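You operate a simulated robot arm through the tools that you are given. There is no shell and no other tool. Be economical: measure what you need, move in short steps, check, and stop when the job is done.

You are at the controls of a simulated two-armed robot. One attempt, no reset.

## Task
Wipe off the stain with the yellow sponge, fold the rag in half and lay it on the drawer table.
Fine: put the sponge back. What is to be rubbed or washed off counts as gone when no trace of it is left.

Only the result counts: the job must be done as asked and must still hold three seconds after the hand-in. Knocking over, shifting, dropping, spilling or breaking anything else fails it. Flat cloth is picked up by pressing the open fingertips on it (5 to 10 N) and closing them slowly along it; thin cloth reads only 2 to 8 mm in the jaws.

## Robot
Two 7-joint arms with two-finger parallel grippers on one trunk, on a base that drives. Base frame: it is fixed to the floor where the robot stands at the start and does not move with it; the origin is under the middle of the robot, x ahead of it, y to its left, z up. Units: m, rad, N and s.
The left shoulder is at the start at [0.05, 0.177, 1.104], the right one opposite. With the tool pointing down near the work surface each hand reaches from about 0.2 to 0.7 m from the robot's upright axis, wherever it stands, measured 20 degrees to its own side. Places, roughly: brown stain [0.6, -0.1, 0.8]; drawer table [0.5, -0.4, 0.8]; middle table [-0.6, -1.2, 0.8]; rag [-0.75, -1, 0.75]. Payload 3.43 kg a hand.
The tool frame of a hand sits at the grasp point between the pads (the TCP): z along the fingers, y along the line on which they close. The tips reach 0.034 m beyond it. Largest opening 0.128 m; finger width 0.024, thickness 0.012; the body of the gripper, 0.048 by 0.13 m, starts 0.096 m behind the TCP.
Orientation is that of the tool frame in the base frame, as a unit quaternion [x, y, z, w]. With the fingers straight down and closing along the base's y, the tool's x points along the base's -x, its y along +y and its z along -z.

## Interface
- The arms move only by the tool step_arm. It takes "left_targets", "right_targets" or both (then of equal length, played together; a hand with none holds still); each is one flat list of numbers, 6 for each row, row after row: the shift along the base's x, y, z in m, then the turn, a rotation vector about the base's x, y, z in rad. In form: [tx, ty, tz, ax, ay, az, tx, ty, tz, ax, ay, az, ...]. A call has 1 to 20 rows; each row shifts and turns the commanded pose from where the row before left it. "left_hand" and "right_hand" are, for a hand that has rows, the gripper command, from -1 (shut) to 1 (fully open), values between in proportion, set as the call begins (left out, the last holds). A row lasts 0.2 s, in which the tool goes at most 0.05 m and 0.15 rad; a call with a longer step from one row to the next is refused whole, and so is a gripper value outside its range. A pose out of reach is approached as far as the arm can. The call stops where the force on the tool passes 40 N (or 10 N more than at its start, if that is more) or the arm is blocked; 0.2 s more then pass. Each finger travels about 0.108 m/s and halts on what it meets, pressing with about 35 N; the grip force reading is that of the motor and also rises with nothing between the fingers. The clock runs only during rows and for 0.2 s after the last one: add rows that do not move to give the fingers time. It gives the time, the measured TCP pose, the force on the tool (base axes), the opening and the grip force at its end, in the units of the frame above (readings bear some noise), with the torque about the TCP (base axes, N m) and any sound that the robot's microphone picked up.
- Cameras (640 x 400 px; columns grow to the right, rows downward): "scene" is now at [0.1384, -0.0306, 1.2415]; the picture's right is [-0.39, -0.92, 0.00], its down [-0.72, 0.30, -0.63] and it looks along [0.58, -0.24, -0.78] (base axes); focal length 214 px, centre (320, 200). "left" rides on the left gripper at [0.076, 0.011, -0.16] in its tool frame; the picture's right is [-0.15, 0.99, 0.00], its down [-0.88, -0.13, -0.46] and it looks along [-0.45, -0.07, 0.89] (tool axes); focal length 234 px, centre (320, 200). "right" rides on the right gripper at [0.076, -0.011, -0.16] in its tool frame; the picture's right is [0.15, 0.99, 0.00], its down [-0.88, 0.13, -0.46] and it looks along [-0.45, 0.07, 0.89] (tool axes); focal length 234 px, centre (320, 200). There is no depth. A picture from a camera that has moved, and an enlarged one, comes with that camera's place and axes in the base frame and with its lens.
- capture(camera): a new picture of that camera. It takes no simulated time.
- move_column(by): slides the trunk up (or, below 0, down) by that many m; the arms and the scene camera ride with it, the base frame stays. It gives what a move gives, with no picture.
- base_move(legs): drives the robot by 1 to 6 legs, each [ahead, turn to the left] in m and rad, along the robot's own axes; the way and the turn of a leg run together, so that a leg with both is an arc; at most 1.5 m and 3.142 rad a leg. The arms and the cameras ride along, it lands a little off, and it stops where it bumps. It gives what a move gives.
- pan_tilt(pan, tilt): turns the head with the scene camera to pan (to the left, within 1.396 rad either way) and tilt (down, from -0.506 to 1.204), counted from straight ahead of the robot. It gives what a move gives.
- enlarge(camera, box): a new picture of the part [left, top, right, bottom] of that camera's present view, enlarged. It takes no simulated time.
- job_done(): hands the job in; it is judged then, once.

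Work in short steps. Places have to be worked out from the pictures, the camera data and where the tool is seen: move nearer, look again, correct. Check each grasp and each placing, and mend what went wrong. You have 120 turns and 88 pictures in all, those below and enlarged ones among them. Open the grippers and draw the arms clear of the work before you hand the job in, unless the task says otherwise; then end with one line.

The tools are called after "Call:" as a command line: name --argument value ..., lists and objects as JSON in quotes. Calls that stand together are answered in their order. step_arm: Moves the arms, as the interface text tells. Its arguments: {"type":"object","properties":{"left_targets":{"type":"array","items":{"type":"number"}},"left_hand":{"type":"number"},"right_targets":{"type":"array","items":{"type":"number"}},"right_hand":{"type":"number"}},"required":[]} The other tools are called the same way: move_column (by) slides the trunk up or down; base_move (legs) drives the base; pan_tilt (pan, tilt) turns the head that bears the scene camera; capture (camera) takes a picture; enlarge (camera, box) takes an enlarged picture of a part of a camera's view; job_done () hands the job in.

At the start:

```text
time_s: 0.0
left_tcp_pos: [0.4337, 0.0738, 1.0062]
left_orientation: [-0.001, 1.0, 0.0, 0.0]
left_ft_force: [-0.3, -0.1, 0.6]
left_ft_torque: [-0.02, 0.02, 0.01]
left_grip_width: 0.128
left_grasp_force: 0.0
right_tcp_pos: [0.5043, -0.3624, 0.9781]
right_orientation: [0.0, 1.0, 0.0, 0.0]
right_ft_force: [-0.3, 0.6, 0.5]
right_ft_torque: [-0.01, -0.01, -0.01]
right_grip_width: 0.1281
right_grasp_force: 0.0
trunk travel left (down, up): [-0.275, 0.126]
robot x, y, heading: [0.0003, 0.0016, -0.002]
head pan, tilt: [-0.396, 0.89]
```

scene: 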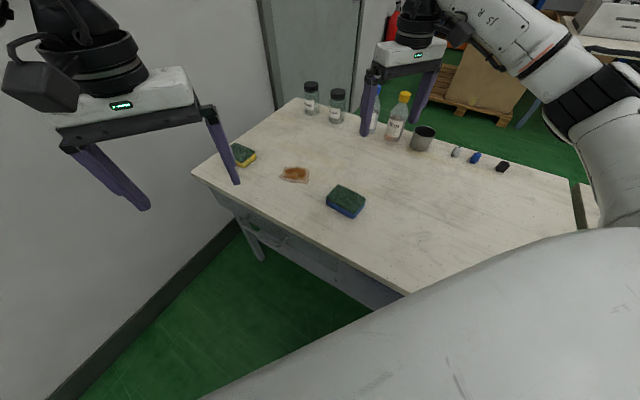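
right: 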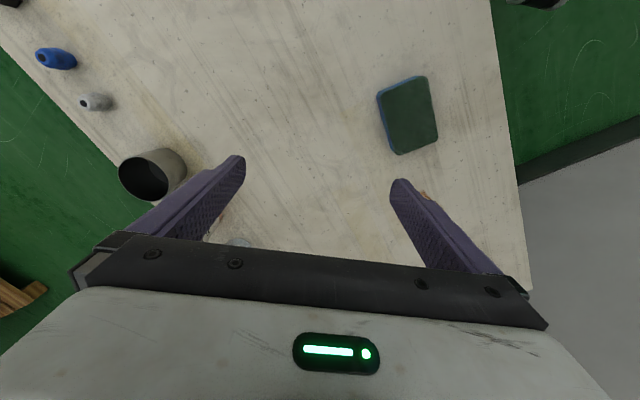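
left: 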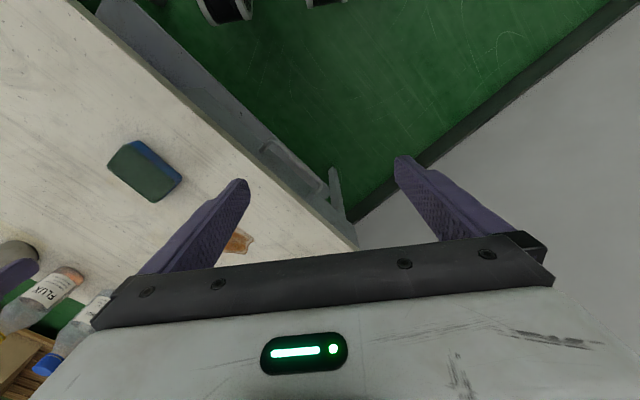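

The yellow sponge seems to be at about (0.755, -0.01) and the stain at about (0.63, -0.145). I'll zoom in to check both.

Call:
enlarge --camera "scene" --box '[180, 110, 380, 235]'

Call:
pan_tilt --pan -1.396 --tilt 0.45

Call:
capture --camera "scene"

```text
3.20 times, centred on (280, 172) of scene
camera zoom: at [0.1384, -0.0306, 1.2415], right [-0.39, -0.92, 0.0], down [-0.72, 0.3, -0.63], along [0.58, -0.24, -0.78], focal length 686 px, centre (448, 288)
```

zoom: 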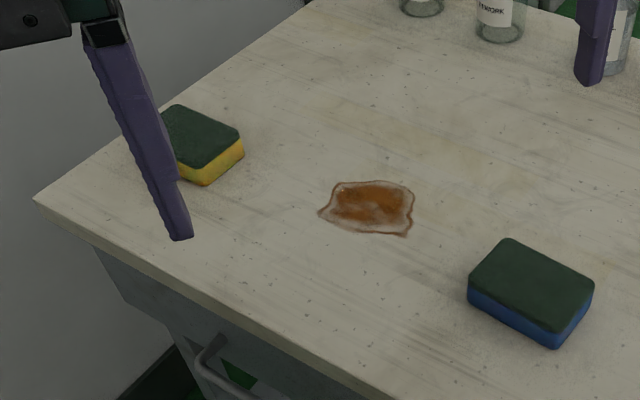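

```text
time_s: 1.3
left_tcp_pos: [0.4345, 0.0741, 1.0068]
left_orientation: [-0.001, 1.0, 0.0, 0.001]
left_ft_force: [0.0, 0.3, 0.2]
left_ft_torque: [-0.01, -0.01, 0.0]
left_grip_width: 0.1279
left_grasp_force: 0.2
right_tcp_pos: [0.5051, -0.3624, 0.977]
right_orientation: [0.0, 1.0, 0.0, 0.0]
right_ft_force: [0.3, -0.1, -0.2]
right_ft_torque: [0.03, -0.06, -0.02]
right_grip_width: 0.128
right_grasp_force: 0.2
trunk travel left (down, up): [-0.275, 0.126]
robot x, y, heading: [-0.005, 0.0026, -0.001]
head pan, tilt: [-1.396, 0.45]
```

```text
83 pictures are left
camera scene: at [0.0842, -0.0917, 1.279], right [-0.98, -0.17, 0.0], down [-0.08, 0.43, -0.9], along [0.16, -0.89, -0.44], focal length 214 px, centre (320, 200)
```

scene: 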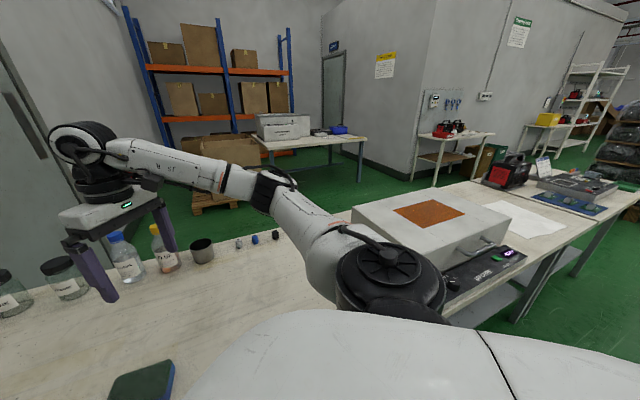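

The yellow sponge is about 9.5 × 6 × 3 cm, its centre near (0.778, 0.0) and its long axis about 31° from base x. That is slightly out of reach, so I'll drive along the table edge with turn, ahead, turn back. The right hand can then reach both the sponge and the stain.

Call:
base_move --legs '[[0, 0.61], [0.24, 0], [0, -0.61]]'

Call:
pan_tilt --pan -0.35 --tilt 0.9

Call:
capture --camera "scene"

Call:
capture --camera "right"

```text
time_s: 6.3
left_tcp_pos: [0.6299, 0.2065, 1.0068]
left_orientation: [0.002, 1.0, 0.001, 0.001]
left_ft_force: [-0.5, 0.1, 0.1]
left_ft_torque: [-0.03, 0.0, 0.01]
left_grip_width: 0.128
left_grasp_force: 0.0
right_tcp_pos: [0.6982, -0.2306, 0.9793]
right_orientation: [0.003, 1.0, 0.001, 0.001]
right_ft_force: [-0.2, -0.5, 0.6]
right_ft_torque: [-0.01, 0.02, -0.01]
right_grip_width: 0.1278
right_grasp_force: 0.2
trunk travel left (down, up): [-0.275, 0.126]
robot x, y, heading: [0.1975, 0.1337, -0.006]
head pan, tilt: [-1.396, 0.45]
```

```text
time_s: 7.6
left_tcp_pos: [0.6309, 0.2067, 1.0056]
left_orientation: [0.001, 1.0, 0.0, 0.0]
left_ft_force: [1.0, 0.8, -1.1]
left_ft_torque: [0.01, -0.02, 0.02]
left_grip_width: 0.1274
left_grasp_force: 0.1
right_tcp_pos: [0.6987, -0.2296, 0.9791]
right_orientation: [0.002, 1.0, 0.0, 0.001]
right_ft_force: [0.4, 0.2, 0.1]
right_ft_torque: [0.0, -0.05, -0.01]
right_grip_width: 0.1277
right_grasp_force: 0.0
trunk travel left (down, up): [-0.275, 0.126]
robot x, y, heading: [0.1925, 0.137, -0.006]
head pan, tilt: [-0.351, 0.901]
```

```text
82 pictures are left
camera scene: at [0.3345, 0.1064, 1.2407], right [-0.35, -0.94, 0.0], down [-0.73, 0.27, -0.62], along [0.58, -0.22, -0.78], focal length 214 px, centre (320, 200)
```

scene: 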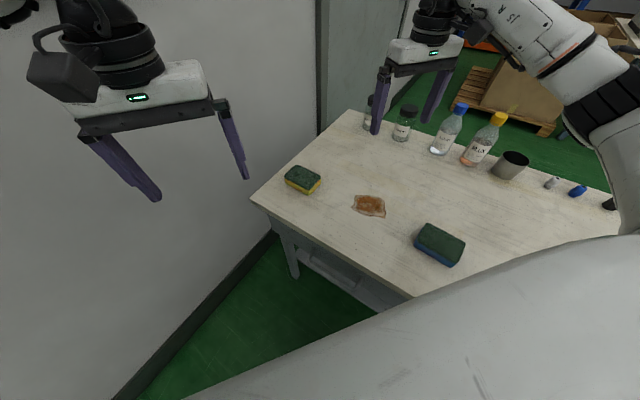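

```text
81 pictures are left
camera right: at [0.623, -0.2407, 1.139], right [-0.14, 0.99, 0.0], down [0.88, 0.13, 0.46], along [0.45, 0.06, -0.89], focal length 234 px, centre (320, 200)
```

right: 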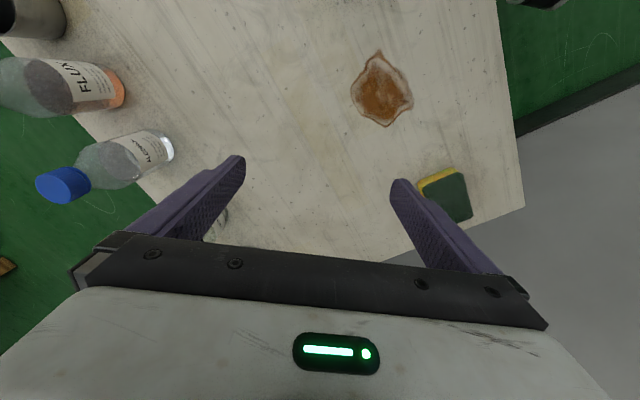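

The right-hand camera agrees: stain at about (0.625, -0.15), sponge at about (0.77, 0). I'll bring the right hand over the sponge with the jaw turned +0.61 rad.

Call:
step_arm --right_targets '[0.0146, 0.0458, 0, 0, 0, 0.122, 0.0146, 0.0458, 0, 0, 0, 0.122, 0.0146, 0.0458, 0, 0, 0, 0.122, 0.0146, 0.0458, 0, 0, 0, 0.122, 0.0146, 0.0458, 0, 0, 0, 0.122, 0, 0, 0, 0, 0, 0]' --right_hand 1

Call:
capture --camera "right"

Call:
enlarge --camera "scene" --box '[240, 110, 440, 235]'

```text
time_s: 9.0
left_tcp_pos: [0.6306, 0.2059, 1.0064]
left_orientation: [0.001, 1.0, 0.0, 0.001]
left_ft_force: [-0.1, 0.4, -0.1]
left_ft_torque: [0.02, 0.01, 0.0]
left_grip_width: 0.1284
left_grasp_force: 0.1
right_tcp_pos: [0.7733, 0.0001, 0.9803]
right_orientation: [-0.297, 0.955, 0.0, 0.001]
right_ft_force: [-0.6, -0.6, 0.6]
right_ft_torque: [-0.03, 0.01, -0.01]
right_grip_width: 0.1281
right_grasp_force: 0.0
trunk travel left (down, up): [-0.275, 0.126]
robot x, y, heading: [0.1927, 0.1354, -0.007]
head pan, tilt: [-0.351, 0.901]
```

```text
80 pictures are left
camera right: at [0.7165, -0.0517, 1.1403], right [-0.68, 0.73, 0.0], down [0.65, 0.61, 0.46], along [0.33, 0.31, -0.89], focal length 234 px, centre (320, 200)
```

right: 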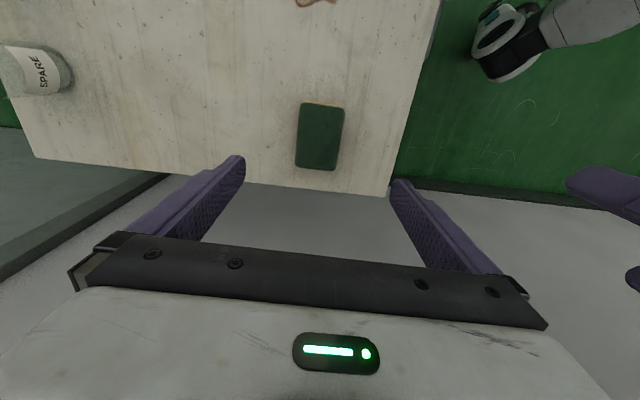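

```text
3.20 times, centred on (340, 172) of scene
camera zoom: at [0.3345, 0.1062, 1.2406], right [-0.35, -0.94, 0.0], down [-0.73, 0.27, -0.62], along [0.58, -0.22, -0.78], focal length 686 px, centre (256, 288)
```

zoom: 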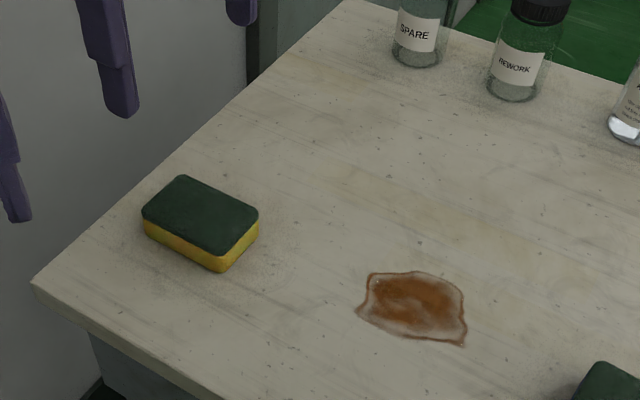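

The sponge centre comes out at (0.770, -0.002) from both cameras. I'll lower until the tips are about 1 cm above the table.

Call:
step_arm --right_targets '[-0.003, -0.002, -0.04, 0, 0, 0, 0, 0, -0.04, 0, 0, 0, 0, 0, -0.04, 0, 0, 0, 0, 0, -0.03, 0, 0, 0, 0, 0, -0.024, 0, 0, 0, 0, 0, 0, 0, 0, 0]'

Call:
capture --camera "right"

Call:
enlarge --camera "scene" --box '[240, 110, 440, 235]'

```text
time_s: 10.4
left_tcp_pos: [0.6311, 0.2068, 1.0054]
left_orientation: [0.001, 1.0, 0.001, 0.0]
left_ft_force: [-0.1, -0.3, -0.5]
left_ft_torque: [0.01, 0.0, 0.03]
left_grip_width: 0.1279
left_grasp_force: 0.0
right_tcp_pos: [0.7676, -0.0048, 0.8051]
right_orientation: [-0.298, 0.954, 0.0, 0.0]
right_ft_force: [-1.0, -0.5, -0.1]
right_ft_torque: [0.04, 0.01, 0.01]
right_grip_width: 0.1283
right_grasp_force: 0.0
trunk travel left (down, up): [-0.275, 0.126]
robot x, y, heading: [0.1955, 0.1328, -0.003]
head pan, tilt: [-0.351, 0.901]
```

```text
78 pictures are left
camera right: at [0.7123, -0.0569, 0.9648], right [-0.68, 0.73, 0.0], down [0.65, 0.61, 0.46], along [0.33, 0.31, -0.89], focal length 234 px, centre (320, 200)
```

right: 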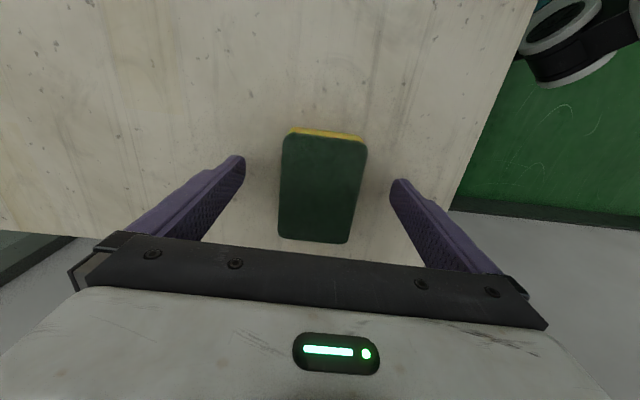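

```text
3.20 times, centred on (340, 172) of scene
camera zoom: at [0.3345, 0.1065, 1.2407], right [-0.35, -0.94, 0.0], down [-0.73, 0.27, -0.62], along [0.58, -0.22, -0.78], focal length 686 px, centre (256, 288)
```

zoom: 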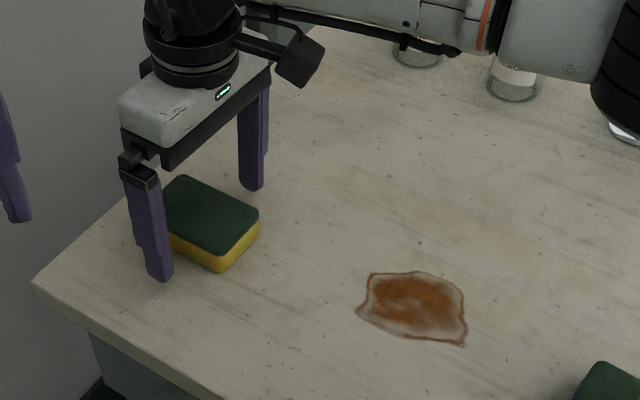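

The sponge sits centred between the fingers, so I'll close on it and then lift slightly.

Call:
step_arm --right_targets '[0, 0, 0, 0, 0, 0, 0, 0, 0, 0, 0, 0, 0, 0, 0, 0, 0, 0, 0, 0, 0, 0, 0, 0, 0, 0, 0, 0, 0, 0]' --right_hand -1

Call:
step_arm --right_targets '[0, 0, 0.02, 0, 0, 0, 0, 0, 0.03, 0, 0, 0, 0, 0, 0, 0, 0, 0]'

Call:
capture --camera "right"

Call:
enlarge --camera "scene" --box '[240, 110, 440, 235]'

```text
time_s: 11.6
left_tcp_pos: [0.6307, 0.2063, 1.0069]
left_orientation: [0.002, 1.0, 0.0, 0.0]
left_ft_force: [0.0, 0.0, 1.3]
left_ft_torque: [0.02, 0.0, 0.02]
left_grip_width: 0.1281
left_grasp_force: 0.1
right_tcp_pos: [0.7677, -0.0047, 0.8039]
right_orientation: [-0.298, 0.955, 0.0, 0.001]
right_ft_force: [-1.1, -0.3, 0.0]
right_ft_torque: [0.02, -0.01, 0.01]
right_grip_width: 0.0625
right_grasp_force: 35.0
trunk travel left (down, up): [-0.275, 0.126]
robot x, y, heading: [0.195, 0.1298, 0.002]
head pan, tilt: [-0.351, 0.901]
```

```text
time_s: 12.4
left_tcp_pos: [0.6307, 0.2056, 1.0055]
left_orientation: [0.001, 1.0, 0.0, 0.0]
left_ft_force: [-0.6, -0.3, 0.3]
left_ft_torque: [0.0, 0.0, 0.03]
left_grip_width: 0.1279
left_grasp_force: 0.1
right_tcp_pos: [0.7672, -0.0037, 0.8553]
right_orientation: [-0.298, 0.955, 0.0, 0.0]
right_ft_force: [0.1, 0.0, -0.4]
right_ft_torque: [0.0, 0.0, 0.02]
right_grip_width: 0.0626
right_grasp_force: 35.3
trunk travel left (down, up): [-0.275, 0.126]
robot x, y, heading: [0.1945, 0.1332, -0.008]
head pan, tilt: [-0.351, 0.901]
```

```text
76 pictures are left
camera right: at [0.7118, -0.0553, 1.016], right [-0.68, 0.73, 0.0], down [0.65, 0.61, 0.46], along [0.33, 0.31, -0.89], focal length 234 px, centre (320, 200)
```

right: 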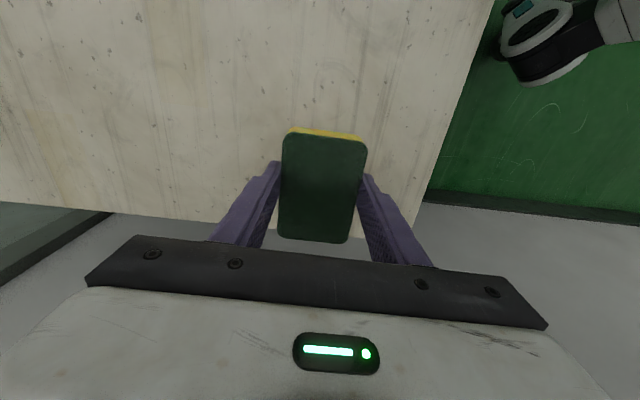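

```text
3.20 times, centred on (340, 172) of scene
camera zoom: at [0.3346, 0.1064, 1.2406], right [-0.35, -0.94, 0.0], down [-0.73, 0.27, -0.62], along [0.58, -0.22, -0.78], focal length 686 px, centre (256, 288)
```

zoom: 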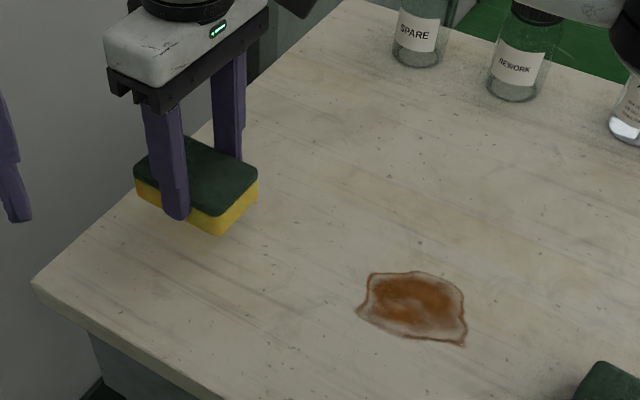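

The sponge is held firmly. The stain spans about 10.5 × 8 cm around (0.625, -0.148). I'll move over its far-left end and lower until I get light contact.

Call:
step_arm --right_targets '[-0.029, -0.027, 0, 0, 0, 0, -0.029, -0.027, 0, 0, 0, 0, -0.029, -0.027, 0, 0, 0, 0, -0.029, -0.027, 0, 0, 0, 0, 0, 0, -0.03, 0, 0, 0, 0, 0, -0.015, 0, 0, 0, 0, 0, -0.005, 0, 0, 0, 0, 0, -0.004, 0, 0, 0, 0, 0, 0, 0, 0, 0]'

```text
time_s: 14.4
left_tcp_pos: [0.6285, 0.2053, 1.0079]
left_orientation: [0.002, 1.0, -0.001, 0.001]
left_ft_force: [1.0, -0.1, 0.3]
left_ft_torque: [-0.02, 0.01, 0.03]
left_grip_width: 0.1283
left_grasp_force: 0.1
right_tcp_pos: [0.6523, -0.1117, 0.8037]
right_orientation: [-0.297, 0.955, -0.002, 0.004]
right_ft_force: [-1.7, -5.7, 30.2]
right_ft_torque: [-0.11, 0.59, 0.06]
right_grip_width: 0.0628
right_grasp_force: 35.2
trunk travel left (down, up): [-0.275, 0.126]
robot x, y, heading: [0.197, 0.1305, -0.005]
head pan, tilt: [-0.351, 0.901]
```

It reads 30 N, so the sponge is stiff. I'll ease up 2 mm and wipe back and forth in three lanes.

Call:
step_arm --right_targets '[0, 0, 0.002, 0, 0, 0, -0.0205, -0.0143, 0, 0, 0, 0, -0.0205, -0.0143, 0, 0, 0, 0, -0.0205, -0.0143, 0, 0, 0, 0, -0.0205, -0.0143, 0, 0, 0, 0, 0.0115, -0.0164, 0, 0, 0, 0, 0.0205, 0.0143, 0, 0, 0, 0, 0.0205, 0.0143, 0, 0, 0, 0, 0.0205, 0.0143, 0, 0, 0, 0, 0.0205, 0.0143, 0, 0, 0, 0, 0.0115, -0.0164, 0, 0, 0, 0, -0.0205, -0.0143, 0, 0, 0, 0, -0.0205, -0.0143, 0, 0, 0, 0, -0.0205, -0.0143, 0, 0, 0, 0, -0.0205, -0.0143, 0, 0, 0, 0]'

Call:
enlarge --camera "scene" --box '[240, 110, 440, 235]'

```text
time_s: 16.0
left_tcp_pos: [0.6285, 0.2058, 1.0063]
left_orientation: [0.003, 1.0, -0.001, 0.0]
left_ft_force: [-0.1, 0.7, -0.1]
left_ft_torque: [0.01, 0.02, -0.02]
left_grip_width: 0.128
left_grasp_force: 0.0
right_tcp_pos: [0.5801, -0.1794, 0.8032]
right_orientation: [-0.3, 0.954, 0.001, -0.01]
right_ft_force: [-9.9, 2.1, 18.3]
right_ft_torque: [0.05, -0.02, 0.13]
right_grip_width: 0.0627
right_grasp_force: 34.7
trunk travel left (down, up): [-0.275, 0.126]
robot x, y, heading: [0.1952, 0.1351, -0.004]
head pan, tilt: [-0.351, 0.901]
stopped in row 7 (right hand): the force on the tool passed its limit (the readings are from after the stop); the commanded pose is now the measured one
```

```text
3.20 times, centred on (340, 172) of scene
camera zoom: at [0.3321, 0.1073, 1.2409], right [-0.35, -0.94, 0.0], down [-0.73, 0.27, -0.62], along [0.58, -0.22, -0.78], focal length 686 px, centre (256, 288)
```

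zoom: 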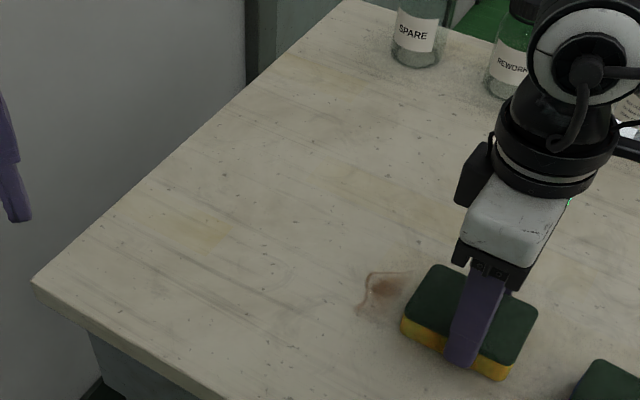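

Wiping clearly fades the stain. I'll carry on with lighter pressure and smaller steps.

Call:
step_arm --right_targets '[0.004, -0.006, 0.001, 0, 0, 0, 0.011, 0.0077, 0, 0, 0, 0, 0.011, 0.0077, 0, 0, 0, 0, 0.011, 0.0077, 0, 0, 0, 0, 0.011, 0.0077, 0, 0, 0, 0, 0.011, 0.0077, 0, 0, 0, 0, 0.011, 0.0077, 0, 0, 0, 0, 0.011, 0.0077, 0, 0, 0, 0, 0.011, 0.0077, 0, 0, 0, 0, 0.0115, -0.0164, 0, 0, 0, 0, -0.011, -0.0077, 0, 0, 0, 0, -0.011, -0.0077, 0, 0, 0, 0, -0.011, -0.0077, 0, 0, 0, 0, -0.011, -0.0077, 0, 0, 0, 0, -0.011, -0.0077, 0, 0, 0, 0, -0.011, -0.0077, 0, 0, 0, 0, -0.011, -0.0077, 0, 0, 0, 0, -0.011, -0.0077, 0, 0, 0, 0]'

Call:
enlarge --camera "scene" --box '[240, 110, 440, 235]'

```text
time_s: 19.8
left_tcp_pos: [0.6302, 0.2056, 1.0058]
left_orientation: [0.002, 1.0, -0.001, 0.0]
left_ft_force: [-0.2, 0.4, 0.7]
left_ft_torque: [0.01, 0.0, 0.02]
left_grip_width: 0.128
left_grasp_force: 0.1
right_tcp_pos: [0.5962, -0.203, 0.8035]
right_orientation: [-0.299, 0.954, 0.001, -0.01]
right_ft_force: [5.5, 3.7, 13.6]
right_ft_torque: [0.12, -0.21, 0.01]
right_grip_width: 0.0625
right_grasp_force: 34.8
trunk travel left (down, up): [-0.275, 0.126]
robot x, y, heading: [0.1941, 0.1299, -0.007]
head pan, tilt: [-0.351, 0.901]
```

```text
3.20 times, centred on (340, 172) of scene
camera zoom: at [0.3336, 0.1073, 1.2408], right [-0.35, -0.94, 0.0], down [-0.73, 0.27, -0.62], along [0.58, -0.22, -0.78], focal length 686 px, centre (256, 288)
```

zoom: 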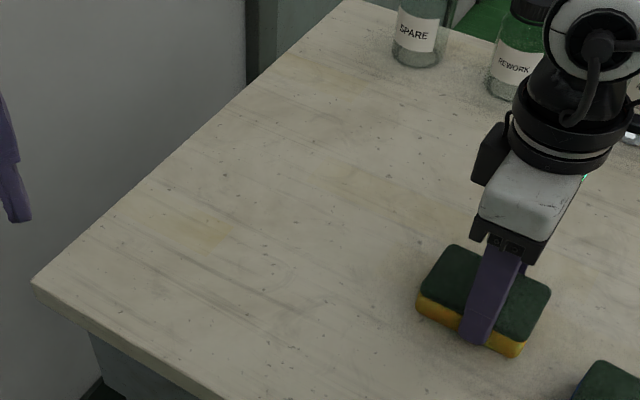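

The visible part is clean. I'll make another two lanes to cover the near side, then lift and look.

Call:
step_arm --right_targets '[0.011, 0.0077, 0, 0, 0, 0, 0.011, 0.0077, 0, 0, 0, 0, 0.011, 0.0077, 0, 0, 0, 0, 0.011, 0.0077, 0, 0, 0, 0, 0.011, 0.0077, 0, 0, 0, 0, 0.011, 0.0077, 0, 0, 0, 0, 0.011, 0.0077, 0, 0, 0, 0, 0.011, 0.0077, 0, 0, 0, 0, -0.0115, 0.0164, 0, 0, 0, 0, -0.0115, 0.0164, 0, 0, 0, 0, -0.011, -0.0077, 0, 0, 0, 0, -0.011, -0.0077, 0, 0, 0, 0, -0.011, -0.0077, 0, 0, 0, 0, -0.011, -0.0077, 0, 0, 0, 0, -0.011, -0.0077, 0, 0, 0, 0, -0.011, -0.0077, 0, 0, 0, 0, -0.011, -0.0077, 0, 0, 0, 0, -0.011, -0.0077, 0, 0, 0, 0]'

Call:
step_arm --right_targets '[0, 0, 0.03, 0, 0, 0, 0.03, 0.03, 0.02, 0, 0, 0, 0.035, 0.035, 0, 0, 0, 0, 0.035, 0.035, 0, 0, 0, 0, 0.035, 0.035, 0, 0, 0, 0, 0, 0, 0, 0, 0, 0]'

Call:
enlarge --camera "scene" --box '[240, 110, 440, 235]'

Call:
capture --camera "right"

```text
time_s: 23.6
left_tcp_pos: [0.6288, 0.2063, 1.0068]
left_orientation: [0.003, 1.0, 0.0, 0.001]
left_ft_force: [0.4, 0.1, -0.3]
left_ft_torque: [-0.02, -0.01, 0.02]
left_grip_width: 0.1278
left_grasp_force: 0.0
right_tcp_pos: [0.5736, -0.1717, 0.8024]
right_orientation: [-0.3, 0.954, 0.0, -0.012]
right_ft_force: [6.5, 5.2, 14.2]
right_ft_torque: [0.29, -0.42, -0.02]
right_grip_width: 0.0627
right_grasp_force: 35.0
trunk travel left (down, up): [-0.275, 0.126]
robot x, y, heading: [0.1916, 0.1347, -0.006]
head pan, tilt: [-0.351, 0.901]
```

```text
time_s: 25.0
left_tcp_pos: [0.63, 0.2055, 1.0064]
left_orientation: [0.002, 1.0, 0.0, -0.001]
left_ft_force: [0.2, 0.0, 0.6]
left_ft_torque: [0.03, 0.0, -0.02]
left_grip_width: 0.128
left_grasp_force: 0.0
right_tcp_pos: [0.7109, -0.0364, 0.8516]
right_orientation: [-0.3, 0.954, 0.001, -0.011]
right_ft_force: [0.0, 0.3, 0.4]
right_ft_torque: [0.01, -0.02, -0.02]
right_grip_width: 0.0625
right_grasp_force: 35.2
trunk travel left (down, up): [-0.275, 0.126]
robot x, y, heading: [0.196, 0.134, -0.005]
head pan, tilt: [-0.351, 0.901]
```

```text
3.20 times, centred on (340, 172) of scene
camera zoom: at [0.3339, 0.1063, 1.2407], right [-0.35, -0.94, 0.0], down [-0.73, 0.27, -0.62], along [0.58, -0.22, -0.78], focal length 686 px, centre (256, 288)
```

zoom: 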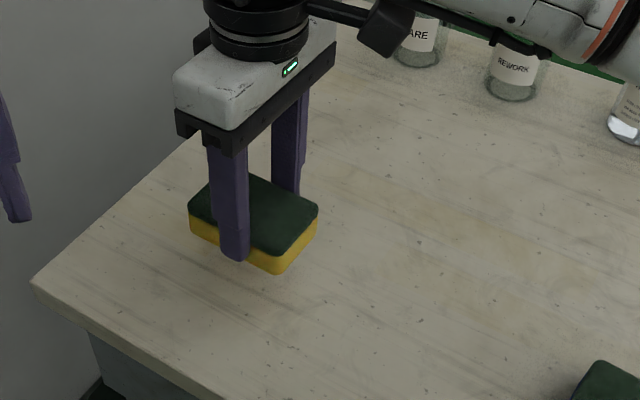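

```text
71 pictures are left
camera right: at [0.6586, -0.0873, 1.0133], right [-0.69, 0.73, 0.01], down [0.66, 0.61, 0.44], along [0.31, 0.31, -0.9], focal length 234 px, centre (320, 200)
```

right: 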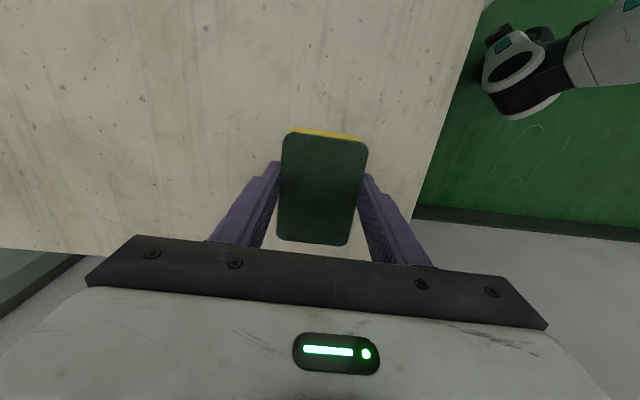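

The stain looks gone. I'll check the spot at high magnification before putting the sponge back.

Call:
enlarge --camera "scene" --box '[338, 180, 402, 220]'

```text
10.00 times, centred on (370, 200) of scene
camera zoom: at [0.3339, 0.1063, 1.2407], right [-0.35, -0.94, 0.0], down [-0.73, 0.27, -0.62], along [0.58, -0.22, -0.78], focal length 2145 px, centre (-180, 200)
```

zoom: 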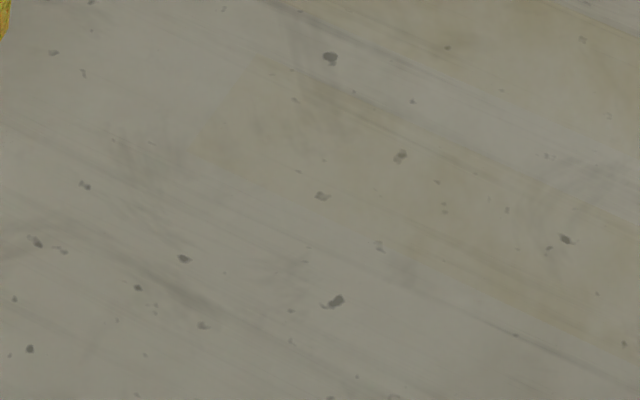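

The spot is clean. I'll put the sponge back at its original place, undoing the small tilt from the stopped wipe, then lower it.

Call:
step_arm --right_targets '[0.0285, 0.016, 0, 0.0066, -0.021, 0, 0.0285, 0.016, 0, 0, 0, 0, 0, 0, -0.025, 0, 0, 0, 0, 0, -0.015, 0, 0, 0, 0, 0, -0.005, 0, 0, 0, 0, 0, 0, 0, 0, 0]'

```text
time_s: 26.4
left_tcp_pos: [0.6299, 0.2055, 1.0065]
left_orientation: [0.002, 1.0, 0.0, 0.0]
left_ft_force: [-0.7, -0.3, 0.4]
left_ft_torque: [0.01, -0.03, 0.0]
left_grip_width: 0.1278
left_grasp_force: 0.1
right_tcp_pos: [0.7669, -0.0038, 0.8057]
right_orientation: [-0.3, 0.954, 0.002, -0.001]
right_ft_force: [-0.2, 0.2, -1.4]
right_ft_torque: [0.01, -0.01, 0.0]
right_grip_width: 0.0626
right_grasp_force: 34.9
trunk travel left (down, up): [-0.275, 0.126]
robot x, y, heading: [0.1928, 0.1384, -0.001]
head pan, tilt: [-0.351, 0.901]
```

The sponge is about 1 mm above the table. I'll lower 1.5 mm, open and retreat upward.

Call:
step_arm --right_targets '[0, 0, -0.0015, 0, 0, 0, 0, 0, 0, 0, 0, 0]'

Call:
step_arm --right_targets '[0, 0, 0, 0, 0, 0, 0, 0, 0, 0, 0, 0, 0, 0, 0, 0, 0, 0, 0, 0, 0, 0, 0, 0]' --right_hand 1

Call:
step_arm --right_targets '[0, 0, 0.04, 0, 0, 0, 0, 0, 0.05, 0, 0, 0, 0, 0, 0.05, 0, 0, 0, 0, 0, 0.05, 0, 0, 0, -0.03, -0.04, 0.0, 0, 0, -0.12, -0.03, -0.04, 0.0, 0, 0, -0.12, -0.03, -0.04, 0.0, 0, 0, -0.12, -0.03, -0.04, 0.0, 0, 0, -0.12, -0.03, -0.04, 0.0, 0, 0, -0.12]'

Call:
enlarge --camera "scene" --box '[240, 110, 440, 235]'

```text
time_s: 27.0
left_tcp_pos: [0.6303, 0.2066, 1.006]
left_orientation: [0.002, 1.0, 0.0, 0.0]
left_ft_force: [-0.1, 0.8, -0.4]
left_ft_torque: [0.0, 0.0, -0.04]
left_grip_width: 0.1283
left_grasp_force: 0.1
right_tcp_pos: [0.7668, -0.0039, 0.8062]
right_orientation: [-0.3, 0.954, 0.002, 0.0]
right_ft_force: [-0.6, -0.1, 0.5]
right_ft_torque: [0.0, 0.02, 0.02]
right_grip_width: 0.0623
right_grasp_force: 35.1
trunk travel left (down, up): [-0.275, 0.126]
robot x, y, heading: [0.1996, 0.1366, -0.008]
head pan, tilt: [-0.351, 0.901]
```

```text
time_s: 28.0
left_tcp_pos: [0.6305, 0.2064, 1.0062]
left_orientation: [0.002, 1.0, -0.001, 0.001]
left_ft_force: [-0.4, 0.6, -0.2]
left_ft_torque: [0.02, 0.0, 0.03]
left_grip_width: 0.128
left_grasp_force: 0.1
right_tcp_pos: [0.7662, -0.0044, 0.8051]
right_orientation: [-0.3, 0.954, 0.002, -0.001]
right_ft_force: [0.0, -0.3, 0.1]
right_ft_torque: [-0.01, 0.0, 0.02]
right_grip_width: 0.1282
right_grasp_force: 0.0
trunk travel left (down, up): [-0.275, 0.126]
robot x, y, heading: [0.1951, 0.1358, -0.006]
head pan, tilt: [-0.351, 0.901]
```

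```text
time_s: 30.0
left_tcp_pos: [0.6288, 0.2062, 1.0064]
left_orientation: [0.003, 1.0, 0.001, -0.001]
left_ft_force: [0.1, -0.5, -0.6]
left_ft_torque: [0.01, -0.02, 0.03]
left_grip_width: 0.1279
left_grasp_force: 0.1
right_tcp_pos: [0.6167, -0.2047, 0.9952]
right_orientation: [-0.004, 1.0, 0.002, 0.0]
right_ft_force: [-0.1, 0.4, 0.6]
right_ft_torque: [0.02, 0.01, 0.01]
right_grip_width: 0.1279
right_grasp_force: 0.0
trunk travel left (down, up): [-0.275, 0.126]
robot x, y, heading: [0.1955, 0.1346, -0.005]
head pan, tilt: [-0.351, 0.901]
```

```text
3.20 times, centred on (340, 172) of scene
camera zoom: at [0.3335, 0.106, 1.2407], right [-0.35, -0.94, 0.0], down [-0.73, 0.27, -0.62], along [0.58, -0.22, -0.78], focal length 686 px, centre (256, 288)
```

zoom: 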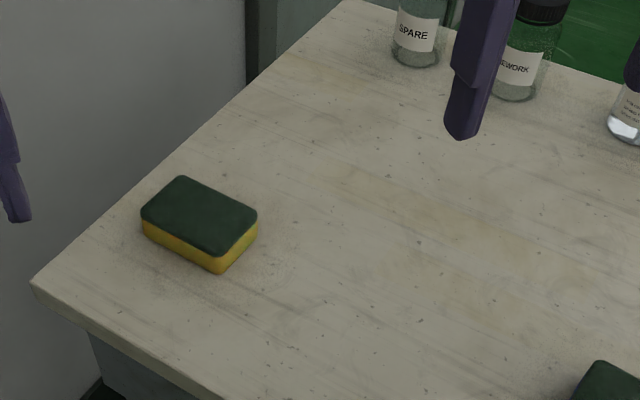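

The sponge is back where it was. Next is the rag: I'll raise the trunk for clearance, drive back along the table, and look toward the middle table.

Call:
move_column --by 0.12

Call:
base_move --legs '[[0, 0.61], [-0.35, 0], [0, -0.61]]'

Call:
pan_tilt --pan -1.396 --tilt 0.6

Call:
capture --camera "scene"

```text
time_s: 31.5
left_tcp_pos: [0.6303, 0.2069, 1.1254]
left_orientation: [0.002, 1.0, 0.0, 0.0]
left_ft_force: [-0.4, 0.0, -0.1]
left_ft_torque: [0.01, -0.02, 0.02]
left_grip_width: 0.1281
left_grasp_force: 0.1
right_tcp_pos: [0.618, -0.2038, 1.1151]
right_orientation: [-0.004, 1.0, 0.001, 0.0]
right_ft_force: [0.1, -0.8, 0.3]
right_ft_torque: [-0.03, -0.01, -0.04]
right_grip_width: 0.128
right_grasp_force: 0.0
trunk travel left (down, up): [-0.395, 0.006]
robot x, y, heading: [0.196, 0.1326, -0.003]
head pan, tilt: [-0.351, 0.901]
```

```text
time_s: 37.1
left_tcp_pos: [0.3427, 0.0143, 1.126]
left_orientation: [-0.008, 1.0, -0.001, 0.0]
left_ft_force: [-0.8, -0.2, 0.4]
left_ft_torque: [0.06, -0.01, -0.02]
left_grip_width: 0.1282
left_grasp_force: 0.1
right_tcp_pos: [0.3391, -0.3954, 1.1163]
right_orientation: [-0.013, 1.0, 0.002, 0.0]
right_ft_force: [0.4, 0.1, 0.1]
right_ft_torque: [0.02, -0.01, 0.03]
right_grip_width: 0.128
right_grasp_force: 0.2
trunk travel left (down, up): [-0.395, 0.006]
robot x, y, heading: [-0.0914, -0.0671, 0.018]
head pan, tilt: [-0.351, 0.901]
```

```text
time_s: 38.4
left_tcp_pos: [0.3429, 0.015, 1.1252]
left_orientation: [-0.007, 1.0, 0.0, -0.001]
left_ft_force: [-0.2, 0.4, -0.6]
left_ft_torque: [0.0, 0.02, 0.01]
left_grip_width: 0.1279
left_grasp_force: 0.0
right_tcp_pos: [0.3389, -0.3938, 1.1149]
right_orientation: [-0.013, 1.0, 0.001, 0.0]
right_ft_force: [-0.4, -0.1, -0.1]
right_ft_torque: [0.0, 0.02, 0.02]
right_grip_width: 0.1278
right_grasp_force: 0.0
trunk travel left (down, up): [-0.395, 0.006]
robot x, y, heading: [-0.0898, -0.0646, 0.017]
head pan, tilt: [-1.396, 0.6]
```

```text
68 pictures are left
camera scene: at [-0.0057, -0.1526, 1.3854], right [-0.98, -0.19, 0.0], down [-0.11, 0.56, -0.82], along [0.16, -0.81, -0.57], focal length 214 px, centre (320, 200)
```

scene: 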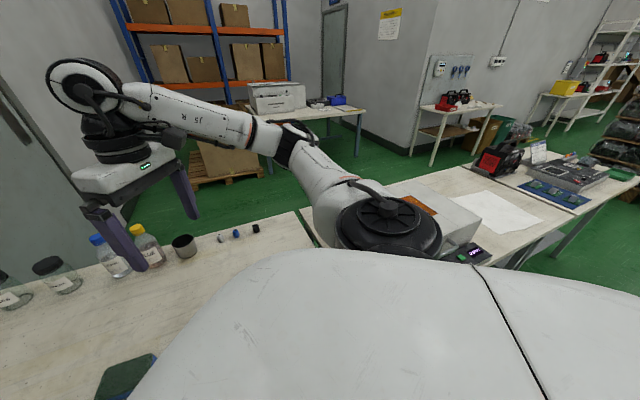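

The rag is a white cloth at about (-0.65, -1.09), and the middle table lines up with the drawer table. I'll turn to face along the table edges and check that the way is clear before driving.

Call:
base_move --legs '[[0, -2.55]]'

Call:
pan_tilt --pan 0.4 --tilt 0.6

Call:
capture --camera "scene"

```text
time_s: 44.8
left_tcp_pos: [-0.4137, -0.3655, 1.1253]
left_orientation: [0.958, 0.287, 0.0, -0.001]
left_ft_force: [-1.5, 0.2, 0.4]
left_ft_torque: [0.01, 0.01, 0.01]
left_grip_width: 0.128
left_grasp_force: 0.0
right_tcp_pos: [-0.63, -0.0189, 1.1172]
right_orientation: [0.956, 0.293, 0.001, 0.001]
right_ft_force: [-0.1, 0.7, 0.2]
right_ft_torque: [0.02, -0.01, 0.01]
right_grip_width: 0.128
right_grasp_force: 0.1
trunk travel left (down, up): [-0.395, 0.006]
robot x, y, heading: [-0.0891, -0.0682, -2.558]
head pan, tilt: [-1.396, 0.6]
```

```text
time_s: 46.6
left_tcp_pos: [-0.413, -0.3661, 1.1253]
left_orientation: [0.958, 0.288, 0.0, 0.0]
left_ft_force: [-0.2, 1.3, 0.7]
left_ft_torque: [0.01, -0.01, -0.02]
left_grip_width: 0.1281
left_grasp_force: 0.0
right_tcp_pos: [-0.6302, -0.0187, 1.1165]
right_orientation: [0.956, 0.293, 0.0, 0.001]
right_ft_force: [-0.1, 0.1, -0.2]
right_ft_torque: [0.01, 0.03, 0.0]
right_grip_width: 0.128
right_grasp_force: 0.0
trunk travel left (down, up): [-0.395, 0.006]
robot x, y, heading: [-0.0898, -0.0684, -2.561]
head pan, tilt: [0.4, 0.6]
```

```text
67 pictures are left
camera scene: at [-0.2001, -0.1787, 1.3854], right [-0.83, 0.56, 0.0], down [0.31, 0.47, -0.83], along [-0.46, -0.69, -0.56], focal length 214 px, centre (320, 200)
```

scene: 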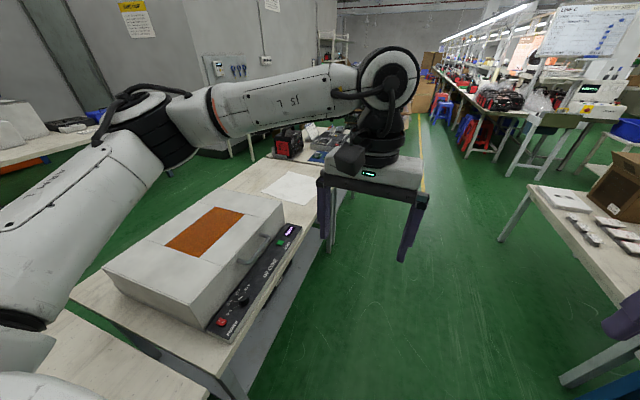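

The way is clear. I'll drive about 1.05 m along the table edge and turn left to face the middle table, centred on the rag.

Call:
base_move --legs '[[0, 0.03], [1.05, 0], [0, 1.57]]'

Call:
pan_tilt --pan 0 --tilt 0.9

Call:
capture --camera "scene"

```text
time_s: 56.3
left_tcp_pos: [-0.6337, -0.9785, 1.1266]
left_orientation: [0.45, 0.893, 0.0, 0.001]
left_ft_force: [-0.2, 0.7, 0.2]
left_ft_torque: [0.02, 0.02, 0.03]
left_grip_width: 0.1281
left_grasp_force: 0.1
right_tcp_pos: [-0.9701, -1.2145, 1.1155]
right_orientation: [0.444, 0.896, 0.001, 0.0]
right_ft_force: [0.6, -0.6, 0.4]
right_ft_torque: [0.02, 0.0, 0.02]
right_grip_width: 0.1281
right_grasp_force: 0.1
trunk travel left (down, up): [-0.395, 0.006]
robot x, y, heading: [-0.9531, -0.677, -0.931]
head pan, tilt: [0.4, 0.6]
```

```text
time_s: 57.2
left_tcp_pos: [-0.6348, -0.9786, 1.1271]
left_orientation: [0.449, 0.893, 0.0, 0.0]
left_ft_force: [0.7, 1.0, 0.7]
left_ft_torque: [-0.02, 0.0, 0.02]
left_grip_width: 0.1278
left_grasp_force: 0.0
right_tcp_pos: [-0.9695, -1.214, 1.1156]
right_orientation: [0.443, 0.896, 0.001, 0.001]
right_ft_force: [-0.1, -0.1, -0.2]
right_ft_torque: [-0.01, 0.02, 0.02]
right_grip_width: 0.128
right_grasp_force: 0.0
trunk travel left (down, up): [-0.395, 0.006]
robot x, y, heading: [-0.9561, -0.6708, -0.935]
head pan, tilt: [0.0, 0.901]
```

```text
66 pictures are left
camera scene: at [-0.868, -0.7918, 1.3607], right [-0.8, -0.6, 0.0], down [-0.47, 0.63, -0.62], along [0.37, -0.5, -0.78], focal length 214 px, centre (320, 200)
```

scene: 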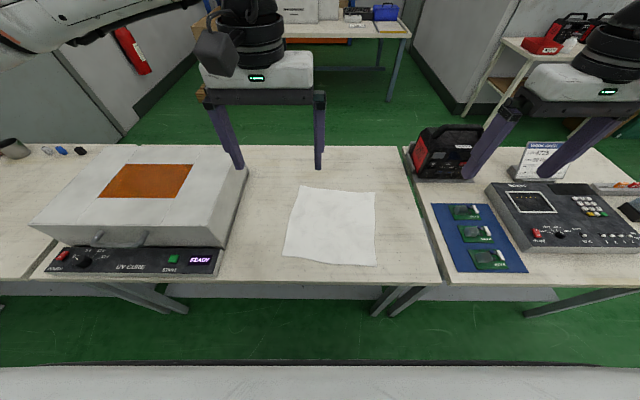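

The rag is about 28 cm square with its centre near (-0.67, -1.13), straight in front of me. My plan is to pinch its near edge with both hands and carry it hanging. On the drawer table I'll lay the lower half down and fold the upper half over it. First I'll turn both grippers to close fore-aft and place them above the near edge.

Call:
step_arm --left_targets '[-0.0011, 0.0006, 0, 0, 0, -0.149, -0.0011, 0.0006, 0, 0, 0, -0.149, -0.0011, 0.0006, 0, 0, 0, -0.149, -0.0011, 0.0006, 0, 0, 0, -0.149, -0.0011, 0.0006, 0, 0, 0, -0.149, -0.0011, 0.0006, 0, 0, 0, -0.149, -0.0011, 0.0006, 0, 0, 0, -0.149, -0.0011, 0.0006, 0, 0, 0, -0.149, -0.0011, 0.0006, 0, 0, 0, -0.149, -0.0011, 0.0006, 0, 0, 0, -0.149, -0.0011, 0.0006, 0, 0, 0, -0.149, 0, 0, 0, 0, 0, 0]' --right_targets '[0.014, 0.0124, 0, 0, 0, 0.136, 0.014, 0.0124, 0, 0, 0, 0.136, 0.014, 0.0124, 0, 0, 0, 0.136, 0.014, 0.0124, 0, 0, 0, 0.136, 0.014, 0.0124, 0, 0, 0, 0.136, 0.014, 0.0124, 0, 0, 0, 0.136, 0.014, 0.0124, 0, 0, 0, 0.136, 0.014, 0.0124, 0, 0, 0, 0.136, 0.014, 0.0124, 0, 0, 0, 0.136, 0.014, 0.0124, 0, 0, 0, 0.136, 0.014, 0.0124, 0, 0, 0, 0.136, 0, 0, 0, 0, 0, 0]' --left_hand -0.45 --right_hand -0.45

Call:
capture --camera "scene"

Call:
capture --camera "right"

Call:
capture --camera "left"

```text
time_s: 59.8
left_tcp_pos: [-0.6823, -0.971, 1.1266]
left_orientation: [0.907, 0.42, 0.0, 0.0]
left_ft_force: [0.4, 0.0, -0.1]
left_ft_torque: [-0.01, 0.02, 0.01]
left_grip_width: 0.0351
left_grasp_force: 0.0
left hand out of reach, approached as far as the arm can: row 9, 10, 11
right_tcp_pos: [-0.8238, -0.9995, 1.1156]
right_orientation: [-0.284, 0.959, 0.001, 0.0]
right_ft_force: [-0.6, 0.0, 0.3]
right_ft_torque: [0.02, 0.01, -0.02]
right_grip_width: 0.0351
right_grasp_force: 0.0
right hand out of reach, approached as far as the arm can: row 8, 9, 10, 11
trunk travel left (down, up): [-0.395, 0.006]
robot x, y, heading: [-0.9518, -0.677, -0.934]
head pan, tilt: [0.0, 0.901]
```

```text
65 pictures are left
camera scene: at [-0.8674, -0.7918, 1.3606], right [-0.8, -0.6, 0.0], down [-0.47, 0.63, -0.62], along [0.37, -0.5, -0.78], focal length 214 px, centre (320, 200)
```

scene: 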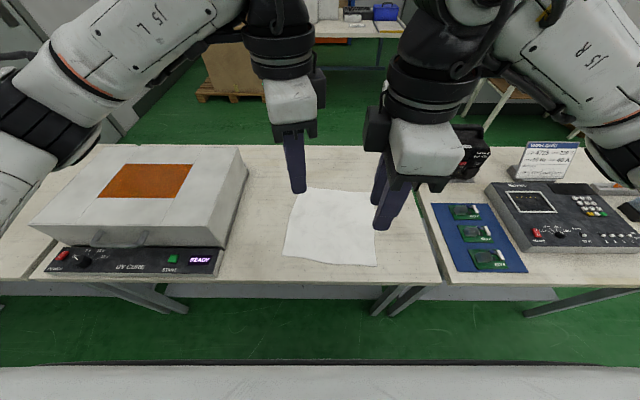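

```text
64 pictures are left
camera right: at [-0.8817, -1.0493, 1.2766], right [-0.66, 0.75, 0.0], down [0.67, 0.59, 0.46], along [0.34, 0.3, -0.89], focal length 234 px, centre (320, 200)
```

right: 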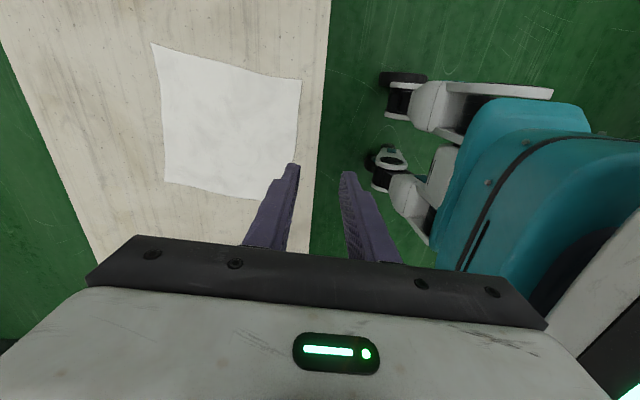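

```text
63 pictures are left
camera left: at [-0.625, -0.9197, 1.2843], right [0.66, -0.75, 0.0], down [-0.67, -0.59, 0.46], along [-0.34, -0.3, -0.89], focal length 234 px, centre (320, 200)
```

left: 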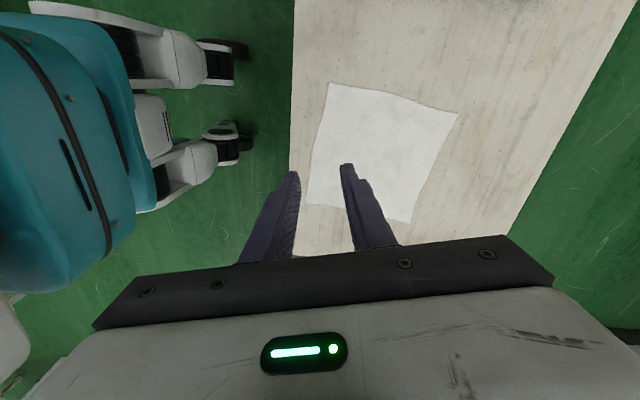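

Both hands stopped short because that pose was out of reach at this height. I'll lower the hands and see whether reach improves nearer the table.

Call:
step_arm --left_targets '[0, 0, -0.04, 0, 0, 0, 0, 0, -0.04, 0, 0, 0, 0, 0, -0.04, 0, 0, 0, 0, 0, -0.04, 0, 0, 0, 0, 0, -0.04, 0, 0, 0, 0, 0, 0, 0, 0, 0]' --right_targets '[0, 0, -0.04, 0, 0, 0, 0, 0, -0.04, 0, 0, 0, 0, 0, -0.04, 0, 0, 0, 0, 0, -0.04, 0, 0, 0, 0, 0, -0.04, 0, 0, 0, 0, 0, 0, 0, 0, 0]'

```text
time_s: 61.2
left_tcp_pos: [-0.6806, -0.9628, 0.9573]
left_orientation: [0.907, 0.421, 0.0, -0.001]
left_ft_force: [-0.5, 0.0, 0.0]
left_ft_torque: [0.01, 0.01, 0.02]
left_grip_width: 0.0352
left_grasp_force: 0.1
left hand out of reach, approached as far as the arm can: row 1, 2, 4
right_tcp_pos: [-0.8303, -0.9998, 1.0801]
right_orientation: [-0.28, 0.96, 0.003, 0.0]
right_ft_force: [-0.1, -1.0, 0.2]
right_ft_torque: [0.0, 0.01, 0.01]
right_grip_width: 0.0354
right_grasp_force: 0.1
right hand out of reach, approached as far as the arm can: row 1, 2, 3, 4, 5
trunk travel left (down, up): [-0.395, 0.006]
robot x, y, heading: [-0.9559, -0.6792, -0.93]
head pan, tilt: [0.0, 0.901]
```

The right wrist appears to be at a limit, so a full 90° turn isn't available. I'll back off the yaw by about 0.45 rad on the right and 0.3 on the left while lowering.

Call:
step_arm --left_targets '[0, 0, 0, 0, 0, 0.1, 0, 0, 0, 0, 0, 0.1, 0, 0, 0, 0, 0, 0.1, 0, 0, 0, 0, 0, 0, 0, 0, 0, 0, 0, 0]' --right_targets '[0, 0, 0, 0, 0, -0.15, 0, 0, 0, 0, 0, -0.15, 0, 0, 0, 0, 0, -0.15, 0, 0, -0.04, 0, 0, 0, 0, 0, -0.04, 0, 0, 0]'

Call:
capture --camera "scene"

```text
time_s: 62.4
left_tcp_pos: [-0.6824, -0.9647, 0.9565]
left_orientation: [0.834, 0.552, 0.0, 0.0]
left_ft_force: [-1.5, 0.6, 1.2]
left_ft_torque: [-0.01, 0.05, 0.0]
left_grip_width: 0.0354
left_grasp_force: 0.0
right_tcp_pos: [-0.8291, -0.9991, 0.9977]
right_orientation: [-0.063, 0.998, 0.002, 0.0]
right_ft_force: [0.3, -0.5, -0.5]
right_ft_torque: [0.01, 0.03, 0.0]
right_grip_width: 0.0354
right_grasp_force: 0.0
trunk travel left (down, up): [-0.395, 0.006]
robot x, y, heading: [-0.9546, -0.6734, -0.936]
head pan, tilt: [0.0, 0.901]
```

```text
62 pictures are left
camera scene: at [-0.8681, -0.7919, 1.3607], right [-0.8, -0.6, 0.0], down [-0.47, 0.63, -0.62], along [0.37, -0.5, -0.78], focal length 214 px, centre (320, 200)
```

scene: 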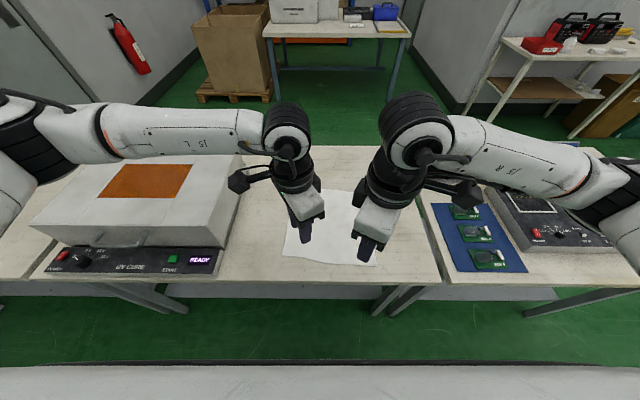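

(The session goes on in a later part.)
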